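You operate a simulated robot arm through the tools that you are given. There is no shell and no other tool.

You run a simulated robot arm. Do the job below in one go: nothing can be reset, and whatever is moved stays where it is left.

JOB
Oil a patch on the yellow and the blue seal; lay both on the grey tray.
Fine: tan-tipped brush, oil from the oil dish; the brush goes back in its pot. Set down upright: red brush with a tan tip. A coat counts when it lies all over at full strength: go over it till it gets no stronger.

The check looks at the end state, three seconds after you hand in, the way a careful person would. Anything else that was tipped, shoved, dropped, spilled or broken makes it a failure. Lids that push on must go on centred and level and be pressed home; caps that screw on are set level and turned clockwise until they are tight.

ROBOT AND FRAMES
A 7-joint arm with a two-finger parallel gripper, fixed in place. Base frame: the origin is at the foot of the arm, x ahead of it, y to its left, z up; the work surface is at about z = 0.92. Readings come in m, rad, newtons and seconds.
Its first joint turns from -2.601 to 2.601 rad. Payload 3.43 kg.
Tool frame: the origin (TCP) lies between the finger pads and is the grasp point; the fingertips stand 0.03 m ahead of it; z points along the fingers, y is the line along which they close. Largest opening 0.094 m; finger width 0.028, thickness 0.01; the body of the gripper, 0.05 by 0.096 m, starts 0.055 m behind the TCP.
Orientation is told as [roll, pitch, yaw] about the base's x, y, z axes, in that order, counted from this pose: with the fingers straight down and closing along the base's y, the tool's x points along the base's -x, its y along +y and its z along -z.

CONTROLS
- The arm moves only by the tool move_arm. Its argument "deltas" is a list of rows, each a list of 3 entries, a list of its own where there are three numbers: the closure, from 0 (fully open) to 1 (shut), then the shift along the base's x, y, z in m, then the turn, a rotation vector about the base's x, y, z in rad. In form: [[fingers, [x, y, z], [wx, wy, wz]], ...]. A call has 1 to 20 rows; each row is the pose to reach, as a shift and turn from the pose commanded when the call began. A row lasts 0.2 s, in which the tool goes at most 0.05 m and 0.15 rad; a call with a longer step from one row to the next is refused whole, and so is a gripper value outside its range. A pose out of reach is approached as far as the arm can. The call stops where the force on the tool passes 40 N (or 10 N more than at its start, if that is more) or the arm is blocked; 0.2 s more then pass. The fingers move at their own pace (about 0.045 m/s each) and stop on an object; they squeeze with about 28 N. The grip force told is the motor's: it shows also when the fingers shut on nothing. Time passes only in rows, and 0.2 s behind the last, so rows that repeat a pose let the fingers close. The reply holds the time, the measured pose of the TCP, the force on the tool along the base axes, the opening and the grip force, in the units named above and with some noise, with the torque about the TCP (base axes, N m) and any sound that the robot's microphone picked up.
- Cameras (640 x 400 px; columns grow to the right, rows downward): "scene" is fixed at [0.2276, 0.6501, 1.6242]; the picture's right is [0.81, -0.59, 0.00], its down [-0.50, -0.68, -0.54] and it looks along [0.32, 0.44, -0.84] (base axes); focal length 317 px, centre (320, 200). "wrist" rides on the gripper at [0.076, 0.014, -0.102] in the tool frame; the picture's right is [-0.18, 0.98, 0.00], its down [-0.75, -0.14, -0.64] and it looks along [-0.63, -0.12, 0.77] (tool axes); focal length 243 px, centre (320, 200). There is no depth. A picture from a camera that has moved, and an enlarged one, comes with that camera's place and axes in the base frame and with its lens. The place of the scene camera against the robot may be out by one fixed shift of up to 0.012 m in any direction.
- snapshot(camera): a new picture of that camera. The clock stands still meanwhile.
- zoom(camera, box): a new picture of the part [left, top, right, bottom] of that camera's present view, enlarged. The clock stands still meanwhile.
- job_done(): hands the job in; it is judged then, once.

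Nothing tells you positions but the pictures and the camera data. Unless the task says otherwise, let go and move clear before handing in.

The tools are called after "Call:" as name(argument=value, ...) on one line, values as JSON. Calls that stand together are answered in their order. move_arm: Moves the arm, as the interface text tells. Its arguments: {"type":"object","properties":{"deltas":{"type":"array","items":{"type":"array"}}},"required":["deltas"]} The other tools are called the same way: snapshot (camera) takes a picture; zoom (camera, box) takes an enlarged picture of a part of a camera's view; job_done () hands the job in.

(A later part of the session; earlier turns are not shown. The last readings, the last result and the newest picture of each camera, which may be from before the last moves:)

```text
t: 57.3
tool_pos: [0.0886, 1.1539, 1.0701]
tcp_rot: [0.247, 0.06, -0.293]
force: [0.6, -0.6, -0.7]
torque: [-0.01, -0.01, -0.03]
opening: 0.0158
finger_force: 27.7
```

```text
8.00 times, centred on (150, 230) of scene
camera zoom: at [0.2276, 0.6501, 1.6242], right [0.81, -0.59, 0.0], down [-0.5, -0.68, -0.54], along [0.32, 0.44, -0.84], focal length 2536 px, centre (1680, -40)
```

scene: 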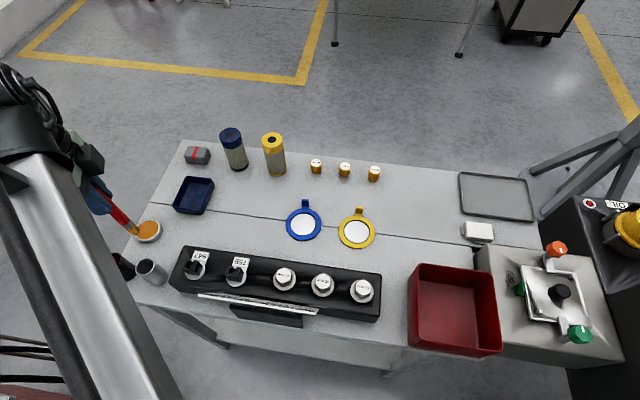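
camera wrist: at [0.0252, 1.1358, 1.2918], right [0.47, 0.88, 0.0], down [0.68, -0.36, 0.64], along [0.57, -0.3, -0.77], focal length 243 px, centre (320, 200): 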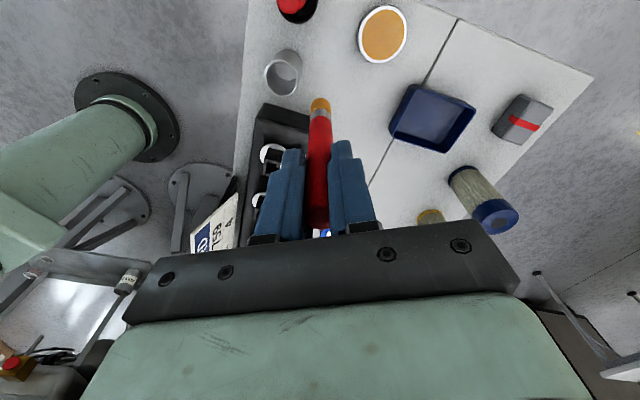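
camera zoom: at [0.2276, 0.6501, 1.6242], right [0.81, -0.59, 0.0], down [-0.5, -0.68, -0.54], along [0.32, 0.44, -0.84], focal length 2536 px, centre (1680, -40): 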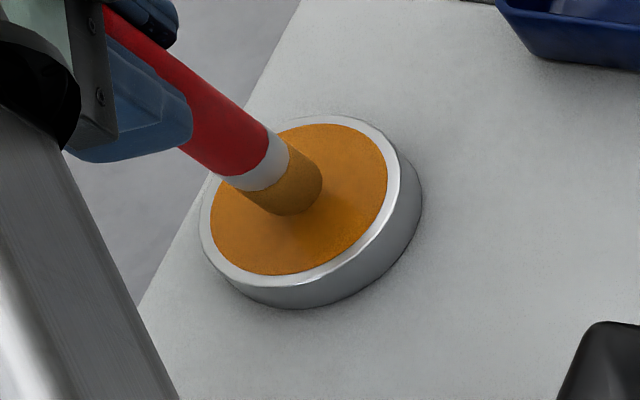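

Just above the oil. I'll dip and stir for a couple of seconds.

Call:
move_arm(deltas=[[1, [0, 0, -0.003], [0, 0, 0]], [1, [0, 0, -0.006], [0, 0, 0]], [1, [0, 0, -0.0075], [0, 0, 0]], [1, [0.002, 0, -0.0075], [0, 0, 0]], [1, [0.002, 0.003, -0.0075], [0, 0, 0]], [1, [-0.001, 0.003, -0.0075], [0, 0, 0]], [1, [-0.003, 0, -0.0075], [0, 0, 0]], [1, [0, -0.002, -0.0075], [0, 0, 0]], [1, [0, 0, -0.0075], [0, 0, 0]], [1, [0, 0, -0.0075], [0, 0, 0]]])

Call:
zoom(camera="scene", box=[110, 205, 190, 255])

```text
t: 59.5
tool_pos: [0.088, 1.1536, 1.0635]
tcp_rot: [0.247, 0.06, -0.293]
force: [-1.0, -1.3, 4.0]
torque: [-0.07, -0.01, -0.02]
opening: 0.0157
finger_force: 27.5
```

```text
8.00 times, centred on (150, 230) of scene
camera zoom: at [0.2276, 0.6501, 1.6242], right [0.81, -0.59, 0.0], down [-0.5, -0.68, -0.54], along [0.32, 0.44, -0.84], focal length 2536 px, centre (1680, -40)
```

zoom: 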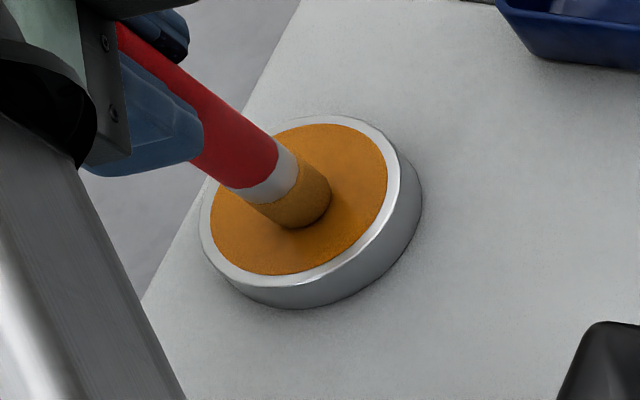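

The tip is freshly loaded. Back upright and over to the blue seal.

Call:
move_arm(deltas=[[1, [0, 0, 0.006], [0, 0, 0]], [1, [0, 0, 0.02], [0, 0, 0]], [1, [0, 0, 0.045], [0, 0, 0]], [1, [0, -0.01, 0.07], [0, 0, 0]], [1, [0.01, -0.02, 0.075], [-0.05, 0.004, 0]], [1, [0.02, -0.035, 0.075], [-0.1, 0.008, 0]], [1, [0.035, -0.05, 0.075], [-0.15, 0.012, 0]], [1, [0.055, -0.06, 0.075], [-0.2, 0.016, 0]], [1, [0.075, -0.07, 0.075], [-0.25, 0.019, 0]], [1, [0.105, -0.084, 0.075], [-0.25, 0.019, 0]], [1, [0.135, -0.098, 0.075], [-0.25, 0.019, 0]], [1, [0.165, -0.112, 0.075], [-0.25, 0.019, 0]], [1, [0.195, -0.126, 0.075], [-0.25, 0.019, 0]], [1, [0.225, -0.14, 0.075], [-0.25, 0.019, 0]], [1, [0.255, -0.15, 0.075], [-0.25, 0.019, 0]], [1, [0.285, -0.162, 0.075], [-0.25, 0.019, 0]], [1, [0.31, -0.17, 0.075], [-0.25, 0.019, 0]], [1, [0.322, -0.173, 0.07], [-0.25, 0.019, 0]], [1, [0.322, -0.173, 0.05], [-0.25, 0.019, 0]], [1, [0.322, -0.173, 0.02], [-0.25, 0.019, 0]]])

Call:
zoom(camera="wrist", box=[240, 20, 400, 130])

```text
t: 63.7
tool_pos: [0.41, 0.9816, 1.0838]
tcp_rot: [0.0, 0.003, -0.303]
force: [0.9, -0.7, -0.3]
torque: [-0.02, 0.0, 0.0]
opening: 0.0158
finger_force: 27.8
```

```text
3.64 times, centred on (320, 75) of wrist
camera zoom: at [0.343, 1.0161, 1.1858], right [0.47, 0.88, 0.0], down [0.68, -0.36, 0.64], along [0.57, -0.3, -0.77], focal length 882 px, centre (320, 654)
```

zoom: 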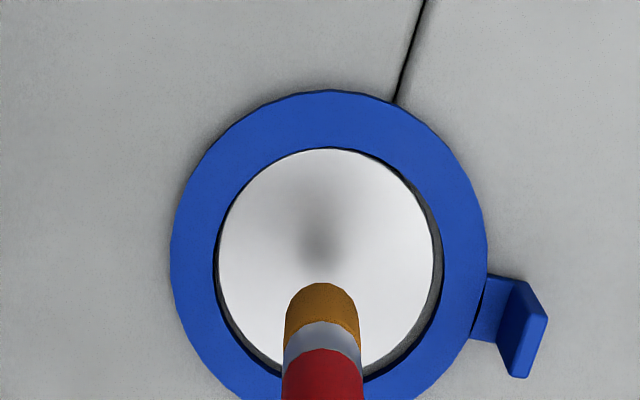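

Now down to contact at the disc's centre and rub small circles there for a while, to see if a spot appears.

Call:
move_arm(deltas=[[1, [0, 0, -0.02], [0, 0, 0]], [1, [0, 0, -0.027], [0, 0, 0]], [1, [0, 0, -0.0285], [0, 0, 0]], [1, [0, 0, -0.0293], [0, 0, 0]], [1, [0, 0, -0.0293], [0, 0, 0]]])

```text
t: 64.9
tool_pos: [0.4103, 0.9794, 1.0541]
tcp_rot: [0.002, 0.005, -0.304]
force: [-1.4, 0.0, 4.2]
torque: [-0.08, -0.03, 0.0]
opening: 0.0158
finger_force: 27.7
```

Light contact, 4 N. Rubbing.

Call:
move_arm(deltas=[[1, [0.004, 0, -0.0003], [0, 0, 0]], [1, [0.003, 0.003, -0.0003], [0, 0, 0]], [1, [0, 0.004, -0.0003], [0, 0, 0]], [1, [-0.003, 0.003, -0.0003], [0, 0, 0]], [1, [-0.004, 0, -0.0003], [0, 0, 0]], [1, [-0.003, -0.003, -0.0003], [0, 0, 0]], [1, [0, -0.004, -0.0003], [0, 0, 0]], [1, [0.003, -0.003, -0.0003], [0, 0, 0]], [1, [0.004, 0, -0.0003], [0, 0, 0]], [1, [0.003, 0.003, -0.0003], [0, 0, 0]], [1, [0, 0.004, -0.0003], [0, 0, 0]], [1, [-0.003, 0.003, -0.0003], [0, 0, 0]], [1, [-0.004, 0, -0.0003], [0, 0, 0]], [1, [-0.003, -0.003, -0.0003], [0, 0, 0]], [1, [0, -0.004, -0.0003], [0, 0, 0]], [1, [0.003, -0.003, -0.0003], [0, 0, 0]], [1, [0, 0, -0.0003], [0, 0, 0]]])

Call:
zoom(camera="wrist", box=[240, 20, 400, 130])

```text
t: 68.5
tool_pos: [0.4101, 0.9807, 1.0543]
tcp_rot: [0.001, 0.001, -0.302]
force: [2.5, -2.9, 8.5]
torque: [-0.27, -0.27, -0.02]
opening: 0.016
finger_force: 28.2
```

```text
3.64 times, centred on (320, 75) of wrist
camera zoom: at [0.3436, 1.0158, 1.1568], right [0.47, 0.88, 0.0], down [0.68, -0.36, 0.64], along [0.57, -0.3, -0.77], focal length 882 px, centre (320, 654)
```

zoom: 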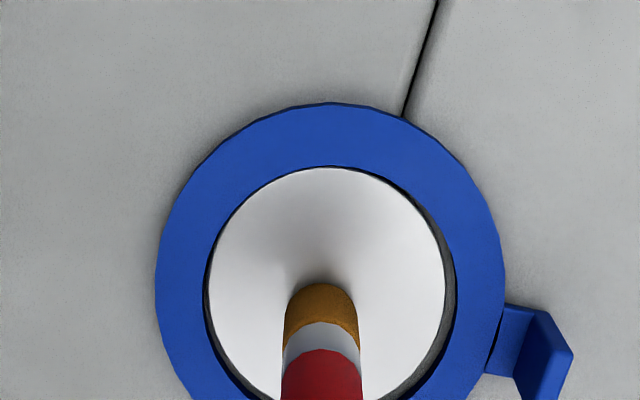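

Still no trace on the disc, so the disc isn't what takes oil. On my earlier ring touch the tip may have rested on the disc's edge. I'll try the ring again further out, clear of the disc.

Call:
move_arm(deltas=[[1, [0, 0, 0.008], [0, 0, 0]], [1, [-0.016, -0.016, 0.01], [0, 0, 0]], [1, [-0.032, -0.032, 0.01], [0, 0, 0]], [1, [-0.032, -0.032, 0.004], [0, 0, 0]], [1, [-0.032, -0.032, 0.002], [0, 0, 0]], [1, [-0.032, -0.032, 0.002], [0, 0, 0]]])

Call:
zoom(camera="wrist", box=[260, 30, 420, 140])

```text
t: 69.9
tool_pos: [0.3782, 0.9484, 1.0555]
tcp_rot: [0.001, 0.005, -0.302]
force: [-0.1, 0.3, 0.0]
torque: [-0.01, 0.01, 0.01]
opening: 0.0157
finger_force: 28.4
```

```text
3.64 times, centred on (340, 85) of wrist
camera zoom: at [0.3106, 0.9841, 1.1585], right [0.47, 0.88, 0.0], down [0.68, -0.36, 0.64], along [0.57, -0.3, -0.77], focal length 882 px, centre (247, 618)
```

zoom: 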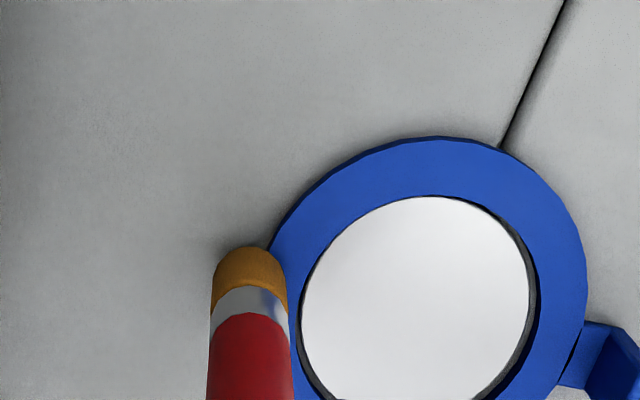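

The tip is now over the outer edge of the ring only. Going down to touch the ring itself.

Call:
move_arm(deltas=[[1, [0.002, 0.002, -0.001], [0, 0, 0]], [1, [0.002, 0.002, -0.002], [0, 0, 0]], [1, [0.002, 0.002, -0.0025], [0, 0, 0]], [1, [0.002, 0.002, -0.0025], [0, 0, 0]]])

```text
t: 70.9
tool_pos: [0.3803, 0.9505, 1.056]
tcp_rot: [0.003, 0.006, -0.302]
force: [-0.3, -1.5, 9.0]
torque: [-0.03, -0.05, -0.02]
opening: 0.0159
finger_force: 27.8
```

9 N on the ring. I'll rub a little along it, then lift and look.

Call:
move_arm(deltas=[[1, [0.003, -0.003, 0], [0, 0, 0]], [1, [0.006, -0.005, 0], [0, 0, 0]], [1, [0.003, -0.003, 0], [0, 0, 0]], [1, [0, 0, 0], [0, 0, 0]], [1, [-0.003, 0.003, 0], [0, 0, 0]], [1, [0, 0, 0], [0, 0, 0]], [1, [0.003, -0.003, 0], [0, 0, 0]], [1, [0, 0, 0], [0, 0, 0]], [1, [0, 0, 0.01], [0, 0, 0]], [1, [0.0, -0.01, 0.05], [0, 0, 0]], [1, [0.005, -0.016, 0.09], [0, 0, 0]], [1, [0.005, -0.016, 0.09], [0, 0, 0]]])

Call:
zoom(camera="wrist", box=[290, 20, 418, 120])

```text
t: 73.5
tool_pos: [0.3844, 0.9352, 1.144]
tcp_rot: [0.003, 0.003, -0.303]
force: [0.5, -0.2, -0.5]
torque: [-0.04, -0.03, -0.01]
opening: 0.0161
finger_force: 27.7
```

```text
4.00 times, centred on (354, 70) of wrist
camera zoom: at [0.3175, 0.9701, 1.2463], right [0.47, 0.88, 0.0], down [0.68, -0.36, 0.64], along [0.57, -0.3, -0.77], focal length 970 px, centre (184, 720)
```

zoom: 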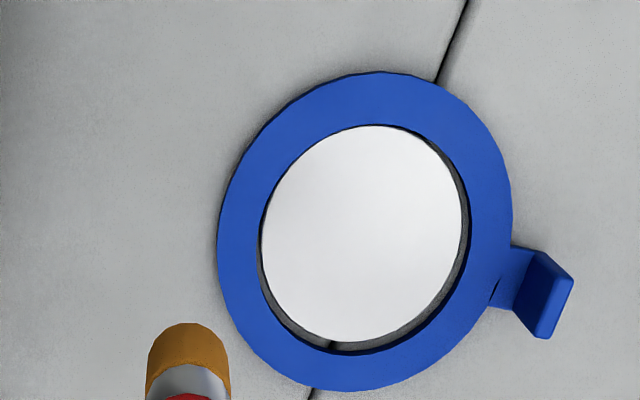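

Still no mark. There is a card labelled "JOB" by the bracket; I'll read it, and take a good look around before doing anything else.

Call:
snapshot(camera="wrist")

Call:
zoom(camera="wrist", box=[0, 0, 180, 140])

Call:
zoom(camera="wrist", box=[480, 0, 640, 100])

```text
taken
camera wrist: at [0.3175, 0.9701, 1.2463], right [0.47, 0.88, 0.0], down [0.68, -0.36, 0.64], along [0.57, -0.3, -0.77], focal length 243 px, centre (320, 200)
```

wrist: 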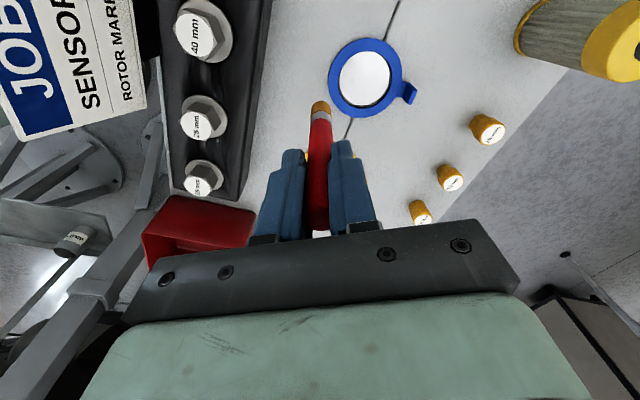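

```text
2.86 times, centred on (90, 70) of wrist
camera zoom: at [0.3175, 0.9701, 1.2463], right [0.47, 0.88, 0.0], down [0.68, -0.36, 0.64], along [0.57, -0.3, -0.77], focal length 693 px, centre (977, 571)
```

zoom: 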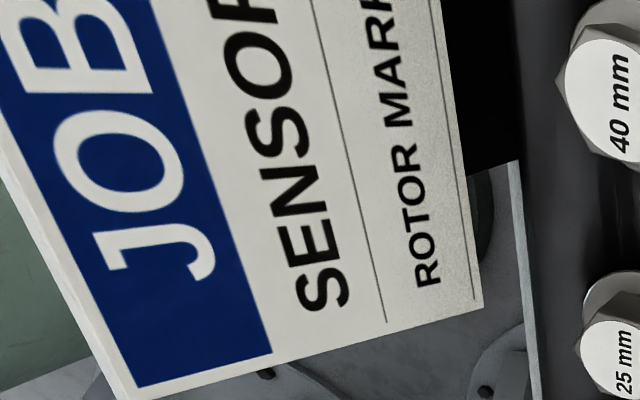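

```text
4.00 times, centred on (560, 50) of wrist
camera zoom: at [0.3175, 0.9701, 1.2463], right [0.47, 0.88, 0.0], down [0.68, -0.36, 0.64], along [0.57, -0.3, -0.77], focal length 970 px, centre (-640, 800)
```

zoom: 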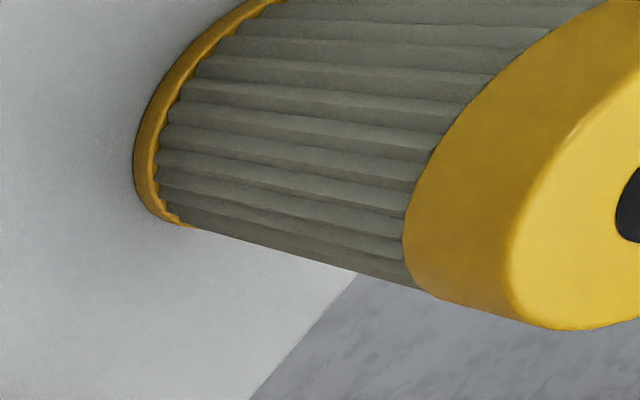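

The card is about other jobs (sensor, rotor mark). I'll look at the yellow seal closely from above for any marking on the ring.

Call:
move_arm(deltas=[[1, [0, 0, 0.02], [0, 0, 0]], [1, [0.025, -0.025, 0.02], [0, 0, 0]], [1, [0.05, -0.05, 0.02], [0, 0, 0]], [1, [0.075, -0.075, 0.01], [0, 0, 0]], [1, [0.0926, -0.095, 0.0], [0, 0, 0]], [1, [0.0926, -0.095, 0.0], [0, 0, 0]]])

Call:
zoom(camera="wrist", box=[300, 20, 428, 120])

Call:
zoom(camera="scene", box=[280, 195, 325, 250])

```text
t: 74.9
tool_pos: [0.4769, 0.8391, 1.1449]
tcp_rot: [0.001, 0.003, -0.3]
force: [0.2, -1.5, -0.8]
torque: [0.04, 0.02, -0.01]
opening: 0.0162
finger_force: 28.0
```

```text
4.00 times, centred on (364, 70) of wrist
camera zoom: at [0.41, 0.8749, 1.2473], right [0.47, 0.88, 0.0], down [0.68, -0.36, 0.64], along [0.57, -0.3, -0.77], focal length 970 px, centre (144, 720)
```

zoom: 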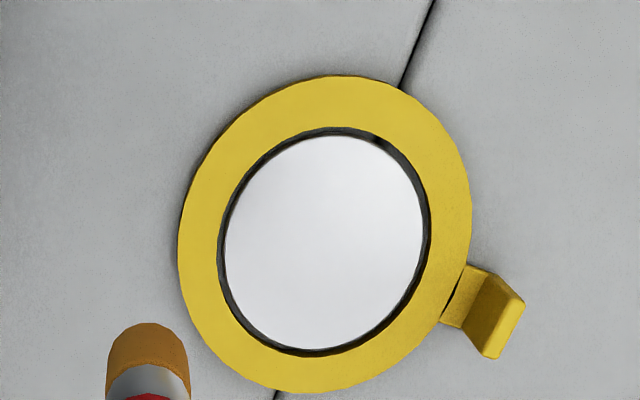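

```text
7.27 times, centred on (302, 222) of scene
camera zoom: at [0.2276, 0.6501, 1.6242], right [0.81, -0.59, 0.0], down [-0.5, -0.68, -0.54], along [0.32, 0.44, -0.84], focal length 2306 px, centre (447, 36)
```

zoom: 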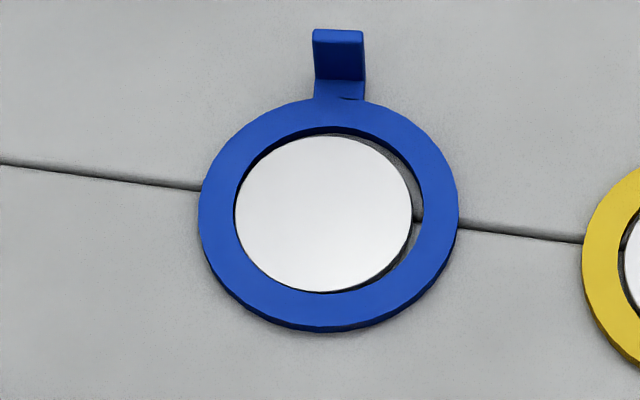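

The untouched yellow disc looks bluish-white while the blue one now looks neutral, so perhaps the coat is just faint. A single stroke across only part of the yellow disc will show any contrast. I'll approach its near side.

Call:
move_arm(deltas=[[1, [0.008, 0.018, -0.03], [0, 0, 0]], [1, [0.0161, 0.0358, -0.06], [0, 0, 0]], [1, [0.0161, 0.0358, -0.08], [0, 0, 0]], [1, [0.0161, 0.0358, -0.086], [0, 0, 0]], [1, [0.0161, 0.0358, -0.086], [0, 0, 0]]])

Call:
zoom(camera="wrist", box=[250, 30, 410, 140])

```text
t: 76.1
tool_pos: [0.4928, 0.8761, 1.0573]
tcp_rot: [0.001, 0.004, -0.302]
force: [0.2, 0.5, -0.7]
torque: [0.0, 0.01, -0.01]
opening: 0.016
finger_force: 28.0
```

```text
3.64 times, centred on (330, 85) of wrist
camera zoom: at [0.4262, 0.9109, 1.1605], right [0.47, 0.88, 0.0], down [0.68, -0.36, 0.64], along [0.57, -0.3, -0.77], focal length 882 px, centre (284, 618)
```

zoom: 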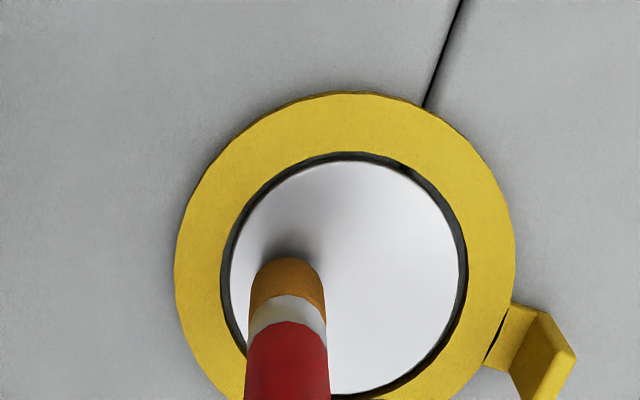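

Tip in place. Down to light contact, one stroke to the right and back, then lift to look.

Call:
move_arm(deltas=[[1, [0, 0, -0.002], [0, 0, 0]], [1, [0, 0, -0.003], [0, 0, 0]], [1, [0, 0, -0.0036], [0, 0, 0]], [1, [0, 0, -0.0036], [0, 0, 0]], [1, [0.0033, 0.0062, -0.0036], [0, 0, 0]], [1, [0.0066, 0.0123, -0.0036], [0, 0, 0]], [1, [0.0099, 0.0185, -0.0036], [0, 0, 0]], [1, [0.0132, 0.0246, -0.0036], [0, 0, 0]]])

Call:
zoom(camera="wrist", box=[230, 30, 390, 140])

```text
t: 77.9
tool_pos: [0.507, 0.9001, 1.0535]
tcp_rot: [0.0, 0.003, -0.304]
force: [-0.1, 0.1, 0.2]
torque: [0.02, 0.03, 0.0]
opening: 0.0157
finger_force: 28.6
```

```text
3.64 times, centred on (310, 85) of wrist
camera zoom: at [0.4399, 0.9358, 1.1566], right [0.47, 0.88, 0.0], down [0.68, -0.36, 0.64], along [0.57, -0.3, -0.77], focal length 882 px, centre (356, 618)
```

zoom: 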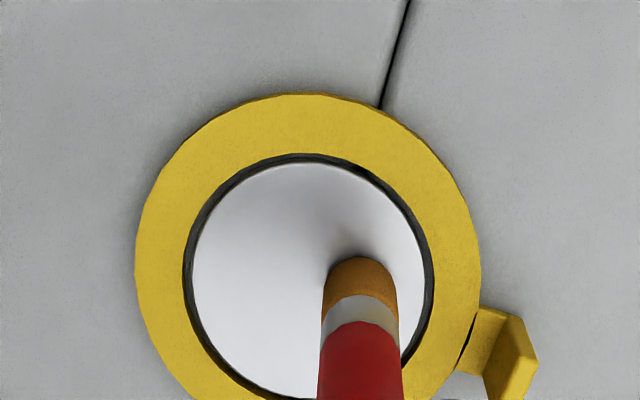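

No contact yet at that height. A little lower, then stroke back.

Call:
move_arm(deltas=[[1, [0, 0, -0.0007], [0, 0, 0]], [1, [0, 0, -0.0012], [0, 0, 0]], [1, [0, 0, -0.0012], [0, 0, 0]]])

```text
t: 78.7
tool_pos: [0.5067, 0.901, 1.0525]
tcp_rot: [0.002, 0.006, -0.301]
force: [1.2, 0.4, 2.8]
torque: [0.05, -0.07, 0.01]
opening: 0.0159
finger_force: 28.0
```

Call:
move_arm(deltas=[[1, [0, 0, -0.0006], [0, 0, 0]], [1, [-0.0033, -0.0062, -0.0006], [0, 0, 0]], [1, [-0.0066, -0.0123, -0.0006], [0, 0, 0]], [1, [-0.0099, -0.0185, -0.0006], [0, 0, 0]], [1, [-0.0132, -0.0246, -0.0006], [0, 0, 0]]])

Call:
zoom(camera="wrist", box=[250, 30, 410, 140])

```text
t: 79.9
tool_pos: [0.4942, 0.8758, 1.0537]
tcp_rot: [0.003, 0.004, -0.302]
force: [2.9, 3.4, 14.1]
torque: [0.44, -0.24, -0.01]
opening: 0.0161
finger_force: 28.4
```

```text
3.64 times, centred on (330, 85) of wrist
camera zoom: at [0.4268, 0.9105, 1.1556], right [0.47, 0.88, 0.0], down [0.68, -0.36, 0.64], along [0.57, -0.3, -0.77], focal length 882 px, centre (284, 618)
```

zoom: 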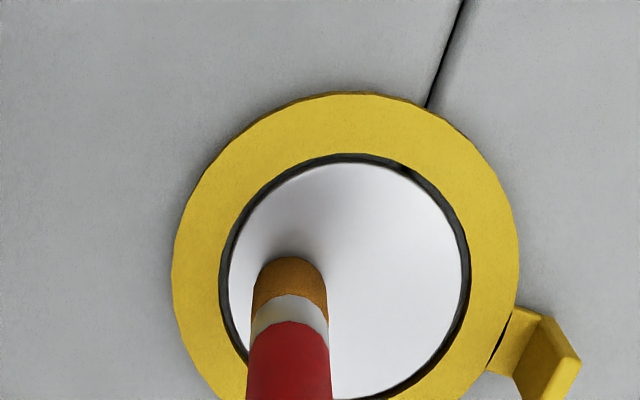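

I'll lift here and look at the yellow disc at high zoom for any band.

Call:
move_arm(deltas=[[1, [0, 0, 0.01], [0, 0, 0]], [1, [-0.005, -0.012, 0.04], [0, 0, 0]], [1, [-0.0125, -0.025, 0.08], [0, 0, 0]], [1, [-0.0155, -0.0355, 0.092], [0, 0, 0]], [1, [-0.0155, -0.0355, 0.092], [0, 0, 0]]])

Call:
zoom(camera="wrist", box=[335, 45, 395, 100])

Call:
zoom(camera="wrist", box=[295, 85, 345, 135])

Call:
snapshot(camera="wrist")

```text
t: 81.1
tool_pos: [0.4786, 0.8401, 1.1442]
tcp_rot: [0.001, 0.003, -0.304]
force: [0.5, -0.7, -0.3]
torque: [0.01, -0.01, 0.0]
opening: 0.016
finger_force: 27.5
```

```text
7.27 times, centred on (365, 72) of wrist
camera zoom: at [0.411, 0.8759, 1.2466], right [0.47, 0.88, 0.0], down [0.68, -0.36, 0.64], along [0.57, -0.3, -0.77], focal length 1764 px, centre (-7, 1127)
```

zoom: 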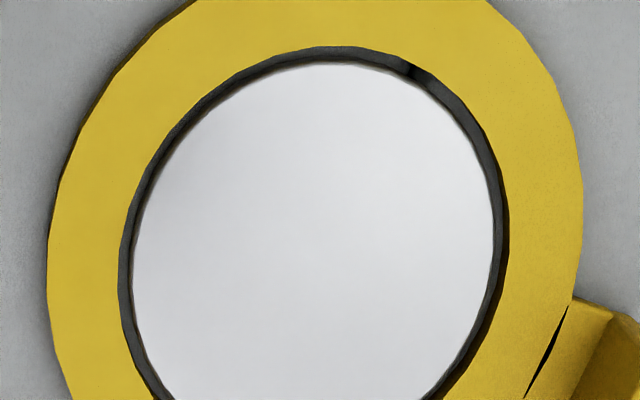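

```text
8.00 times, centred on (320, 110) of wrist
camera zoom: at [0.411, 0.8759, 1.2466], right [0.47, 0.88, 0.0], down [0.68, -0.36, 0.64], along [0.57, -0.3, -0.77], focal length 1941 px, centre (320, 920)
```

zoom: 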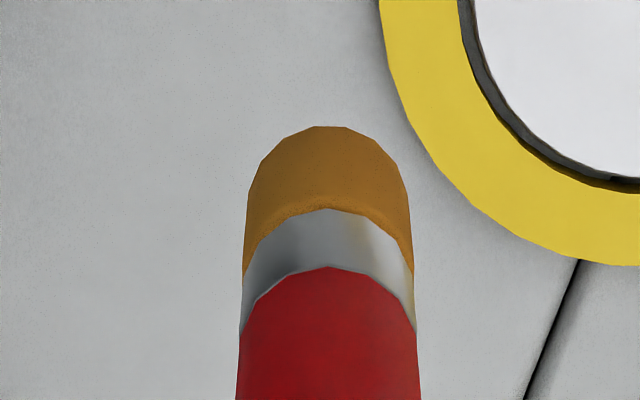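

```text
taken
camera wrist: at [0.411, 0.8759, 1.2466], right [0.47, 0.88, 0.0], down [0.68, -0.36, 0.64], along [0.57, -0.3, -0.77], focal length 243 px, centre (320, 200)
```

wrist: 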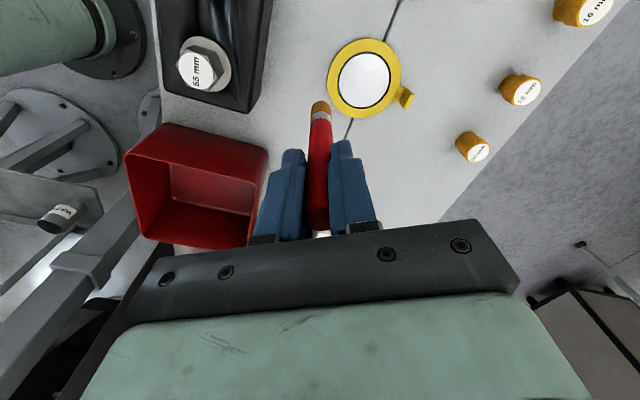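

I'll compare the two discs in one frame from the scene camera.

Call:
zoom(camera="scene", box=[270, 190, 390, 265])

Call:
zoom(camera="scene", box=[285, 205, 320, 240])

```text
5.33 times, centred on (330, 228) of scene
camera zoom: at [0.2276, 0.6501, 1.6242], right [0.81, -0.59, 0.0], down [-0.5, -0.68, -0.54], along [0.32, 0.44, -0.84], focal length 1691 px, centre (267, 53)
```

zoom: 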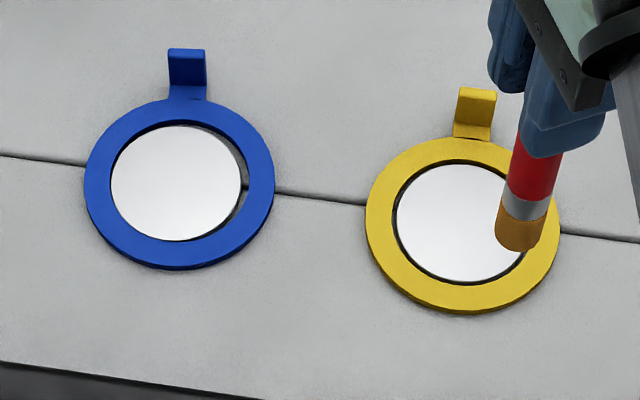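

```text
11.43 times, centred on (302, 222) of scene
camera zoom: at [0.2276, 0.6501, 1.6242], right [0.81, -0.59, 0.0], down [-0.5, -0.68, -0.54], along [0.32, 0.44, -0.84], focal length 3623 px, centre (520, -57)
```

zoom: 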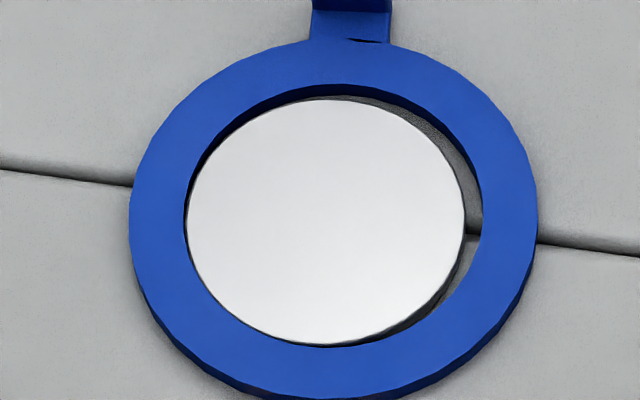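

Still ambiguous. I'll rub one spot on the yellow disc's middle for several seconds; if nothing shows, the disc isn't the patch.

Call:
move_arm(deltas=[[1, [0.011, 0.025, -0.03], [0, 0, 0]], [1, [0.022, 0.0496, -0.06], [0, 0, 0]], [1, [0.022, 0.0496, -0.085], [0, 0, 0]], [1, [0.022, 0.0496, -0.09], [0, 0, 0]], [1, [0.022, 0.0496, -0.0916], [0, 0, 0]], [1, [0.025, 0.0496, -0.0918], [0, 0, 0]], [1, [0.022, 0.0526, -0.0918], [0, 0, 0]], [1, [0.019, 0.0496, -0.0918], [0, 0, 0]], [1, [0.022, 0.0466, -0.0918], [0, 0, 0]], [1, [0.025, 0.0496, -0.0918], [0, 0, 0]], [1, [0.022, 0.0526, -0.0918], [0, 0, 0]], [1, [0.019, 0.0496, -0.0918], [0, 0, 0]], [1, [0.022, 0.0466, -0.0918], [0, 0, 0]], [1, [0.025, 0.0496, -0.0918], [0, 0, 0]], [1, [0.022, 0.0526, -0.0918], [0, 0, 0]], [1, [0.019, 0.0496, -0.0918], [0, 0, 0]], [1, [0.022, 0.0466, -0.0918], [0, 0, 0]], [1, [0.022, 0.0496, -0.0918], [0, 0, 0]]])

Call:
zoom(camera="wrist", box=[240, 30, 400, 140])

Call:
zoom(camera="scene", box=[330, 195, 390, 255])

```text
t: 84.9
tool_pos: [0.5, 0.8891, 1.0527]
tcp_rot: [0.002, 0.003, -0.303]
force: [-1.4, -2.9, 7.7]
torque: [-0.29, 0.19, 0.02]
opening: 0.0161
finger_force: 27.4
```

```text
3.64 times, centred on (320, 85) of wrist
camera zoom: at [0.433, 0.9245, 1.1554], right [0.47, 0.88, 0.0], down [0.68, -0.36, 0.64], along [0.57, -0.3, -0.77], focal length 882 px, centre (320, 618)
```

zoom: 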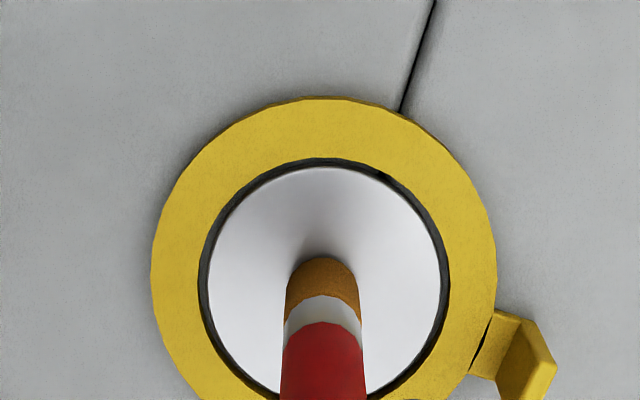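

```text
6.67 times, centred on (360, 225) of scene
camera zoom: at [0.2276, 0.6501, 1.6242], right [0.81, -0.59, 0.0], down [-0.5, -0.68, -0.54], along [0.32, 0.44, -0.84], focal length 2114 px, centre (53, 33)
```

zoom: 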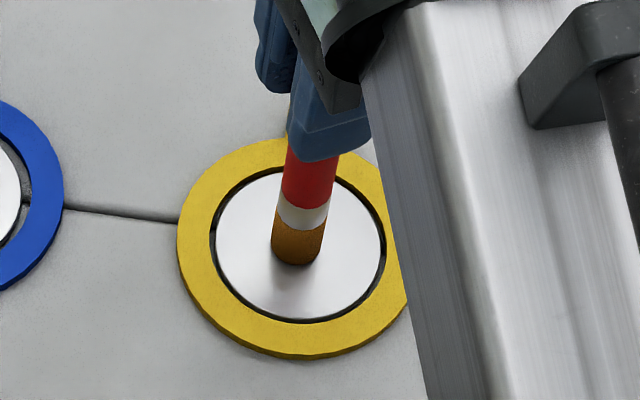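

The scene view shows the brush mirrored in the disc: it's polished metal, a seat for the ring. So the oil must go on the ring. I'll set the tip squarely on the yellow ring's band on the near side, where the scene camera can confirm it.

Call:
move_arm(deltas=[[1, [0, 0, 0.008], [0, 0, 0]], [1, [-0.011, -0.015, 0.01], [0, 0, 0]], [1, [-0.0225, -0.031, 0.01], [0, 0, 0]], [1, [-0.0225, -0.031, 0.004], [0, 0, 0]], [1, [-0.0225, -0.031, 0.002], [0, 0, 0]], [1, [-0.0225, -0.031, 0.002], [0, 0, 0]]])

Call:
zoom(camera="scene", box=[330, 205, 380, 255])

Call:
zoom(camera="wrist", box=[250, 30, 410, 140])

```text
t: 86.3
tool_pos: [0.4767, 0.8591, 1.0529]
tcp_rot: [0.001, 0.003, -0.302]
force: [0.8, 0.6, 0.7]
torque: [0.02, 0.0, 0.0]
opening: 0.016
finger_force: 27.9
```

```text
8.00 times, centred on (355, 230) of scene
camera zoom: at [0.2276, 0.6501, 1.6242], right [0.81, -0.59, 0.0], down [-0.5, -0.68, -0.54], along [0.32, 0.44, -0.84], focal length 2536 px, centre (40, -40)
```

zoom: 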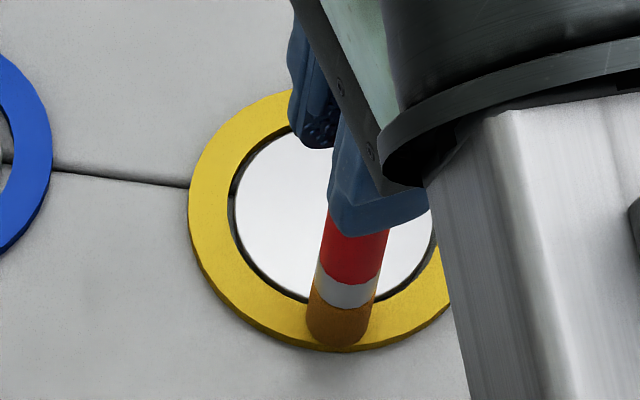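

```text
3.64 times, centred on (330, 85) of wrist
camera zoom: at [0.4105, 0.8944, 1.1568], right [0.47, 0.88, 0.0], down [0.68, -0.36, 0.64], along [0.57, -0.3, -0.77], focal length 882 px, centre (284, 618)
```

zoom: 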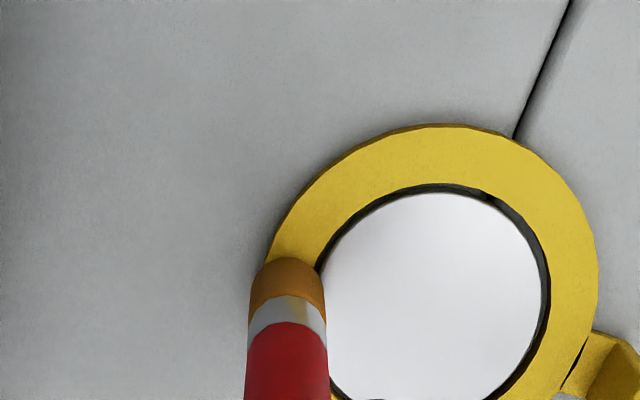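

The tip is right over the yellow band. Going down to contact.

Call:
move_arm(deltas=[[1, [0, 0, -0.0007], [0, 0, 0]], [1, [0, 0, -0.0014], [0, 0, 0]], [1, [0, 0, -0.0014], [0, 0, 0]]])

Call:
zoom(camera="scene", box=[335, 225, 375, 255])

```text
t: 87.1
tool_pos: [0.476, 0.859, 1.0532]
tcp_rot: [0.002, 0.004, -0.299]
force: [-0.7, 0.5, 3.9]
torque: [0.05, 0.04, -0.02]
opening: 0.0159
finger_force: 28.1
```

```text
13.33 times, centred on (355, 240) of scene
camera zoom: at [0.2276, 0.6501, 1.6242], right [0.81, -0.59, 0.0], down [-0.5, -0.68, -0.54], along [0.32, 0.44, -0.84], focal length 4227 px, centre (-147, -333)
```

zoom: 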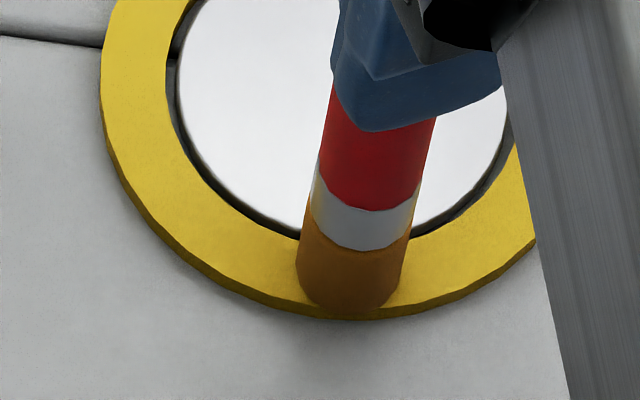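

Resting on the ring with 4 N. I'll stroke along the band about 20 mm and look at the trail.

Call:
move_arm(deltas=[[1, [0, 0, -0.0004], [0, 0, 0]], [1, [-0.004, 0.0035, -0.0004], [0, 0, 0]], [1, [-0.0075, 0.0078, -0.0004], [0, 0, 0]], [1, [-0.0105, 0.013, -0.0004], [0, 0, 0]], [1, [-0.0128, 0.019, -0.0004], [0, 0, 0]], [1, [-0.0143, 0.025, -0.0004], [0, 0, 0]]])

Call:
zoom(camera="scene", box=[335, 215, 375, 255])

Call:
zoom(camera="wrist", box=[250, 30, 410, 140])

```text
t: 88.5
tool_pos: [0.4642, 0.8827, 1.0531]
tcp_rot: [0.001, 0.003, -0.299]
force: [0.9, -5.2, 7.3]
torque: [-0.75, -0.15, -0.01]
opening: 0.0158
finger_force: 28.3
```

```text
10.00 times, centred on (355, 235) of scene
camera zoom: at [0.2276, 0.6501, 1.6242], right [0.81, -0.59, 0.0], down [-0.5, -0.68, -0.54], along [0.32, 0.44, -0.84], focal length 3170 px, centre (-30, -150)
```

zoom: 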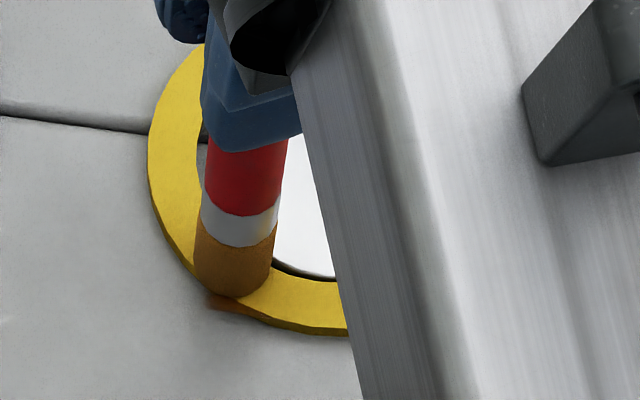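

```text
3.64 times, centred on (330, 85) of wrist
camera zoom: at [0.3958, 0.9187, 1.1557], right [0.47, 0.88, 0.0], down [0.68, -0.36, 0.64], along [0.57, -0.3, -0.77], focal length 882 px, centre (284, 618)
```

zoom: 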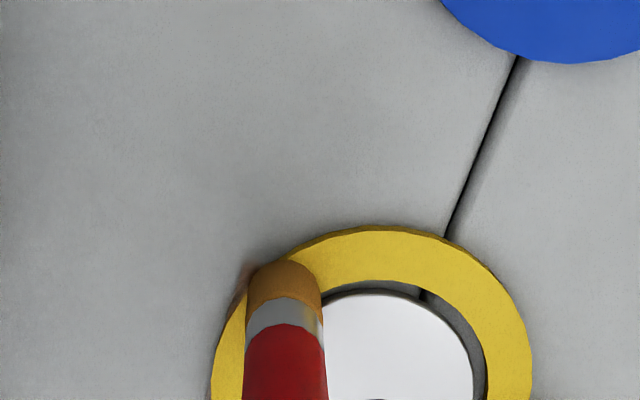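

There's a brownish smudge near the tip at the ring's outer edge. I'll lift straight up and look right away.

Call:
move_arm(deltas=[[1, [0, 0, 0.01], [0, 0, 0]], [1, [0, 0, 0.03], [0, 0, 0]], [1, [0.0, -0.015, 0.06], [0, 0, 0]], [1, [0, -0.03, 0.09], [0, 0, 0]], [1, [0, -0.03, 0.09], [0, 0, 0]]])

Call:
zoom(camera="scene", box=[330, 205, 380, 255])

Call:
snapshot(camera="wrist")

Call:
zoom(camera="wrist", box=[300, 60, 420, 160])

```text
t: 89.7
tool_pos: [0.4629, 0.8537, 1.1427]
tcp_rot: [0.003, 0.002, -0.303]
force: [0.1, -0.1, -0.5]
torque: [-0.01, -0.01, -0.01]
opening: 0.0157
finger_force: 27.9
```

```text
8.00 times, centred on (355, 230) of scene
camera zoom: at [0.2276, 0.6501, 1.6242], right [0.81, -0.59, 0.0], down [-0.5, -0.68, -0.54], along [0.32, 0.44, -0.84], focal length 2536 px, centre (40, -40)
```

zoom: 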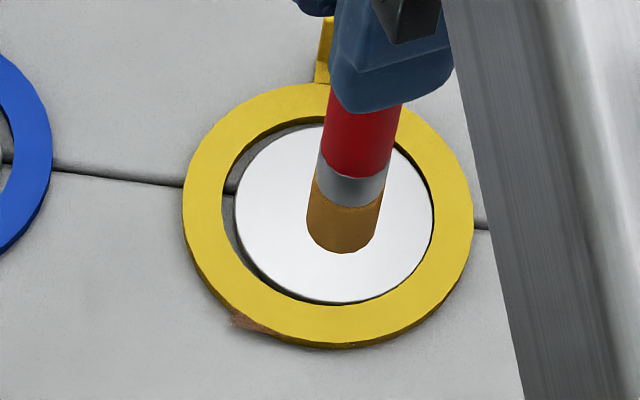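

```text
taken
camera wrist: at [0.3956, 0.8891, 1.2456], right [0.47, 0.88, 0.0], down [0.68, -0.36, 0.64], along [0.57, -0.3, -0.77], focal length 243 px, centre (320, 200)
```

wrist: 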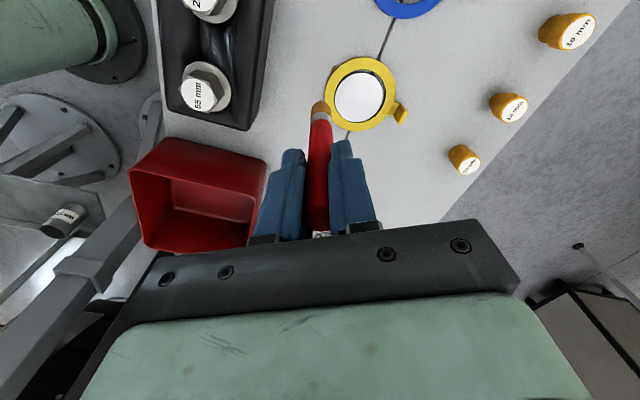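

```text
4.00 times, centred on (360, 110) of wrist
camera zoom: at [0.3956, 0.8891, 1.2456], right [0.47, 0.88, 0.0], down [0.68, -0.36, 0.64], along [0.57, -0.3, -0.77], focal length 970 px, centre (160, 560)
```

zoom: 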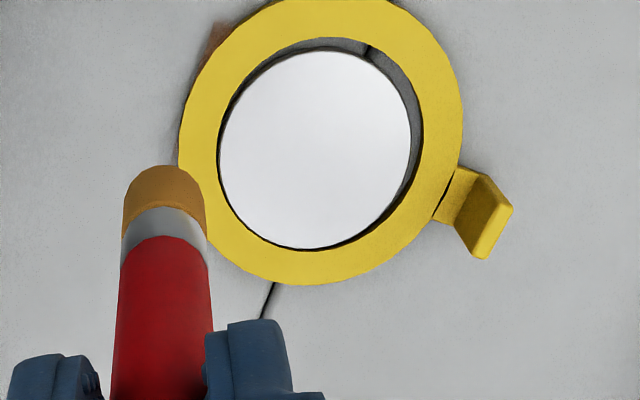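

A brown smear has appeared at the ring's outer edge, by the table. I need a closer look at it.

Call:
zoom(camera="scene", box=[337, 235, 367, 255])

Call:
zoom(camera="wrist", box=[320, 50, 360, 90])

Call:
zoom(camera="scene", box=[280, 205, 320, 245])

```text
16.00 times, centred on (352, 245) of scene
camera zoom: at [0.2276, 0.6501, 1.6242], right [0.81, -0.59, 0.0], down [-0.5, -0.68, -0.54], along [0.32, 0.44, -0.84], focal length 5073 px, centre (-192, -520)
```

zoom: 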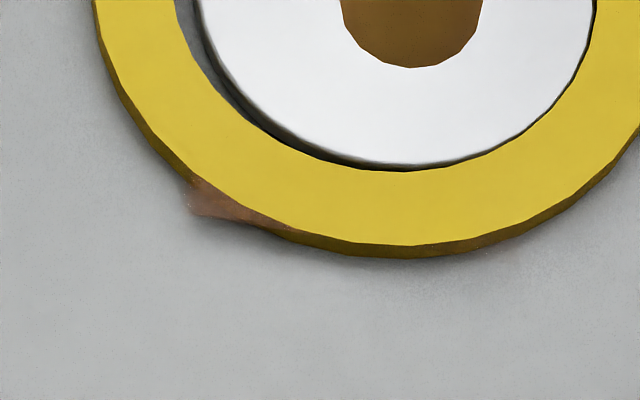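

```text
10.00 times, centred on (340, 70) of wrist
camera zoom: at [0.3956, 0.8891, 1.2456], right [0.47, 0.88, 0.0], down [0.68, -0.36, 0.64], along [0.57, -0.3, -0.77], focal length 2426 px, centre (120, 1500)
```

zoom: 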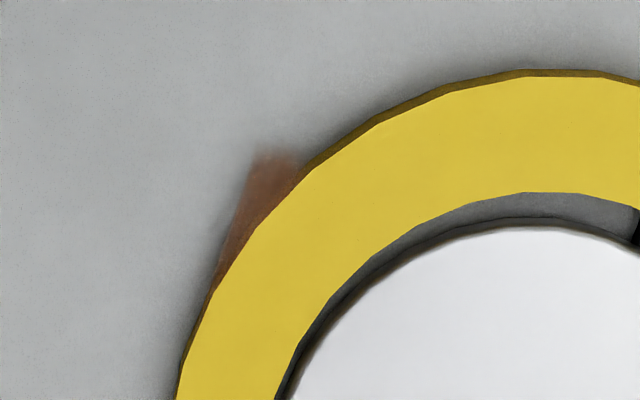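

```text
10.00 times, centred on (300, 225) of scene
camera zoom: at [0.2276, 0.6501, 1.6242], right [0.81, -0.59, 0.0], down [-0.5, -0.68, -0.54], along [0.32, 0.44, -0.84], focal length 3170 px, centre (520, -50)
```

zoom: 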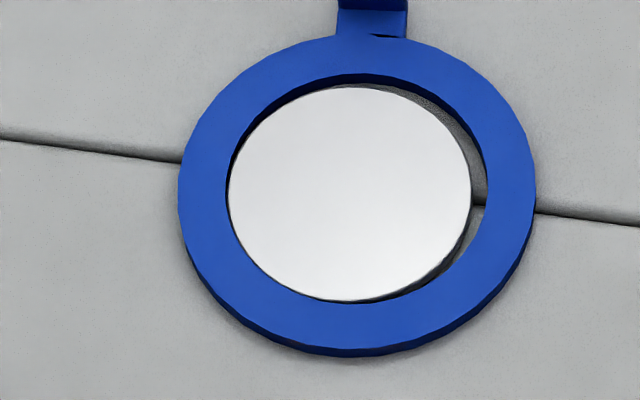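

The smear seems to lie at table level beside the ring. I'll step aside a little and look again from both cameras to see what it really is.

Call:
move_arm(deltas=[[1, [-0.01, -0.005, 0.02], [0, 0, 0]], [1, [-0.03, -0.01, 0.03], [0, 0, 0]], [1, [-0.05, -0.01, 0.03], [0, 0, 0]], [1, [-0.05, -0.01, 0.03], [0, 0, 0]]])

Call:
zoom(camera="wrist", box=[310, 60, 430, 160])

Call:
zoom(camera="wrist", box=[330, 80, 370, 120])

Call:
zoom(camera="scene", box=[330, 205, 390, 260])

```text
t: 90.7
tool_pos: [0.413, 0.8446, 1.1737]
tcp_rot: [0.002, 0.004, -0.304]
force: [0.0, 0.3, -0.1]
torque: [0.01, 0.0, 0.02]
opening: 0.016
finger_force: 28.1
```

```text
4.00 times, centred on (370, 110) of wrist
camera zoom: at [0.3457, 0.8797, 1.2755], right [0.47, 0.88, 0.0], down [0.68, -0.36, 0.64], along [0.57, -0.3, -0.77], focal length 970 px, centre (120, 560)
```

zoom: 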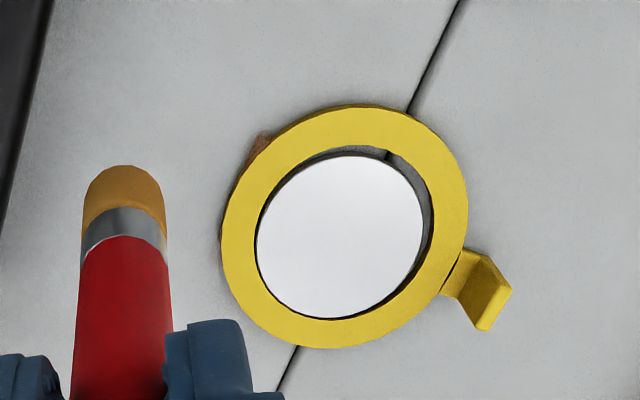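

```text
10.00 times, centred on (350, 100) of wrist
camera zoom: at [0.3457, 0.8797, 1.2755], right [0.47, 0.88, 0.0], down [0.68, -0.36, 0.64], along [0.57, -0.3, -0.77], focal length 2426 px, centre (20, 1200)
```

zoom: 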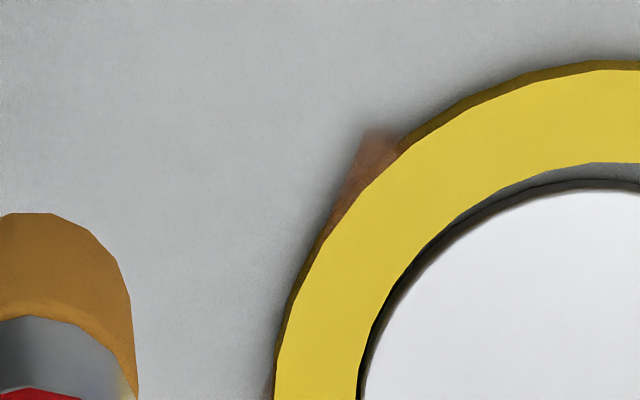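

```text
7.27 times, centred on (360, 232) of scene
camera zoom: at [0.2276, 0.6501, 1.6242], right [0.81, -0.59, 0.0], down [-0.5, -0.68, -0.54], along [0.32, 0.44, -0.84], focal length 2306 px, centre (29, -36)
```

zoom: 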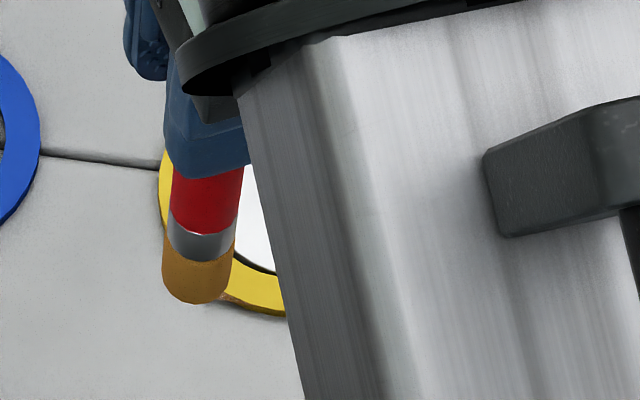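

The smear is a straight-edged tile beside the ring, so something here isn't as it looks. To learn what lies under the rings I'll put the brush back in its pot for now. First over to the silver pot.

Call:
move_arm(deltas=[[1, [0, 0.01, 0.03], [0, 0, 0]], [1, [-0.02, 0.025, 0.035], [0, 0, 0]], [1, [-0.052, 0.045, 0.035], [0, 0, 0]], [1, [-0.085, 0.065, 0.035], [0, 0, 0]], [1, [-0.118, 0.085, 0.035], [0, 0, 0]], [1, [-0.151, 0.105, 0.035], [0, 0, 0]], [1, [-0.184, 0.125, 0.035], [0, 0, 0]], [1, [-0.217, 0.145, 0.035], [0, 0, 0]], [1, [-0.25, 0.165, 0.035], [0, 0, 0]], [1, [-0.283, 0.185, 0.035], [0, 0, 0]], [1, [-0.316, 0.203, 0.03], [0, 0, 0]], [1, [-0.34, 0.215, 0.02], [0, 0, 0]], [1, [-0.352, 0.222, 0.0], [0, 0, 0]], [1, [-0.352, 0.222, 0.0], [0, 0, 0]]])

Call:
zoom(camera="wrist", box=[270, 40, 370, 140])

Call:
zoom(camera="scene", box=[330, 205, 390, 260])

Call:
zoom(camera="scene", box=[90, 215, 190, 295])

```text
t: 93.7
tool_pos: [0.0606, 1.0659, 1.1722]
tcp_rot: [0.001, 0.003, -0.302]
force: [0.1, -1.3, -1.6]
torque: [-0.01, 0.03, 0.03]
opening: 0.0158
finger_force: 27.7
```

```text
4.00 times, centred on (320, 90) of wrist
camera zoom: at [-0.0062, 1.1018, 1.2746], right [0.47, 0.88, 0.0], down [0.68, -0.36, 0.64], along [0.57, -0.3, -0.77], focal length 970 px, centre (320, 640)
```

zoom: 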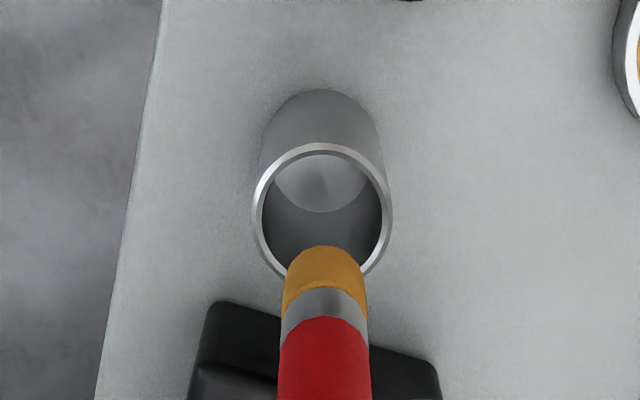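

```text
7.27 times, centred on (360, 232) of scene
camera zoom: at [0.2276, 0.6501, 1.6242], right [0.81, -0.59, 0.0], down [-0.5, -0.68, -0.54], along [0.32, 0.44, -0.84], focal length 2306 px, centre (29, -36)
```

zoom: 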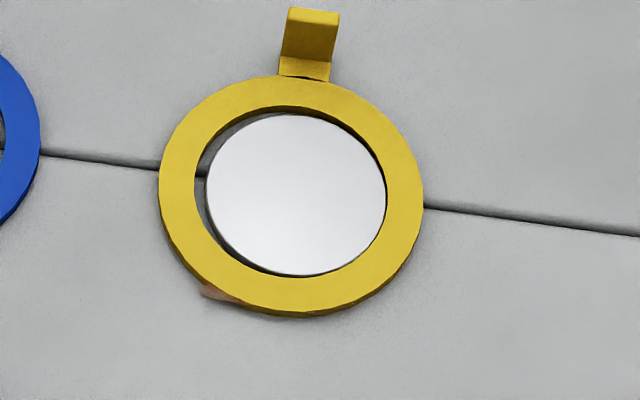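

```text
5.00 times, centred on (140, 255) of scene
camera zoom: at [0.2276, 0.6501, 1.6242], right [0.81, -0.59, 0.0], down [-0.5, -0.68, -0.54], along [0.32, 0.44, -0.84], focal length 1585 px, centre (1220, -75)
```

zoom: 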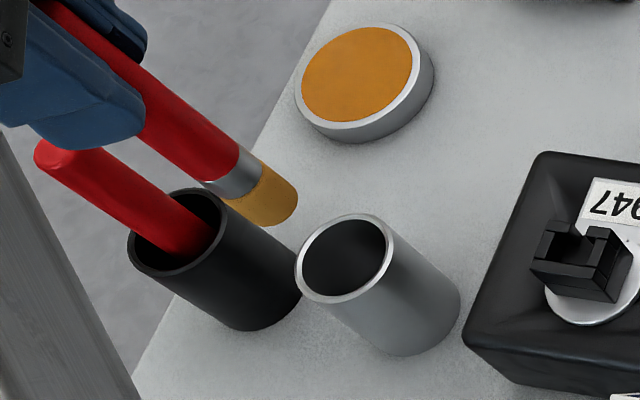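

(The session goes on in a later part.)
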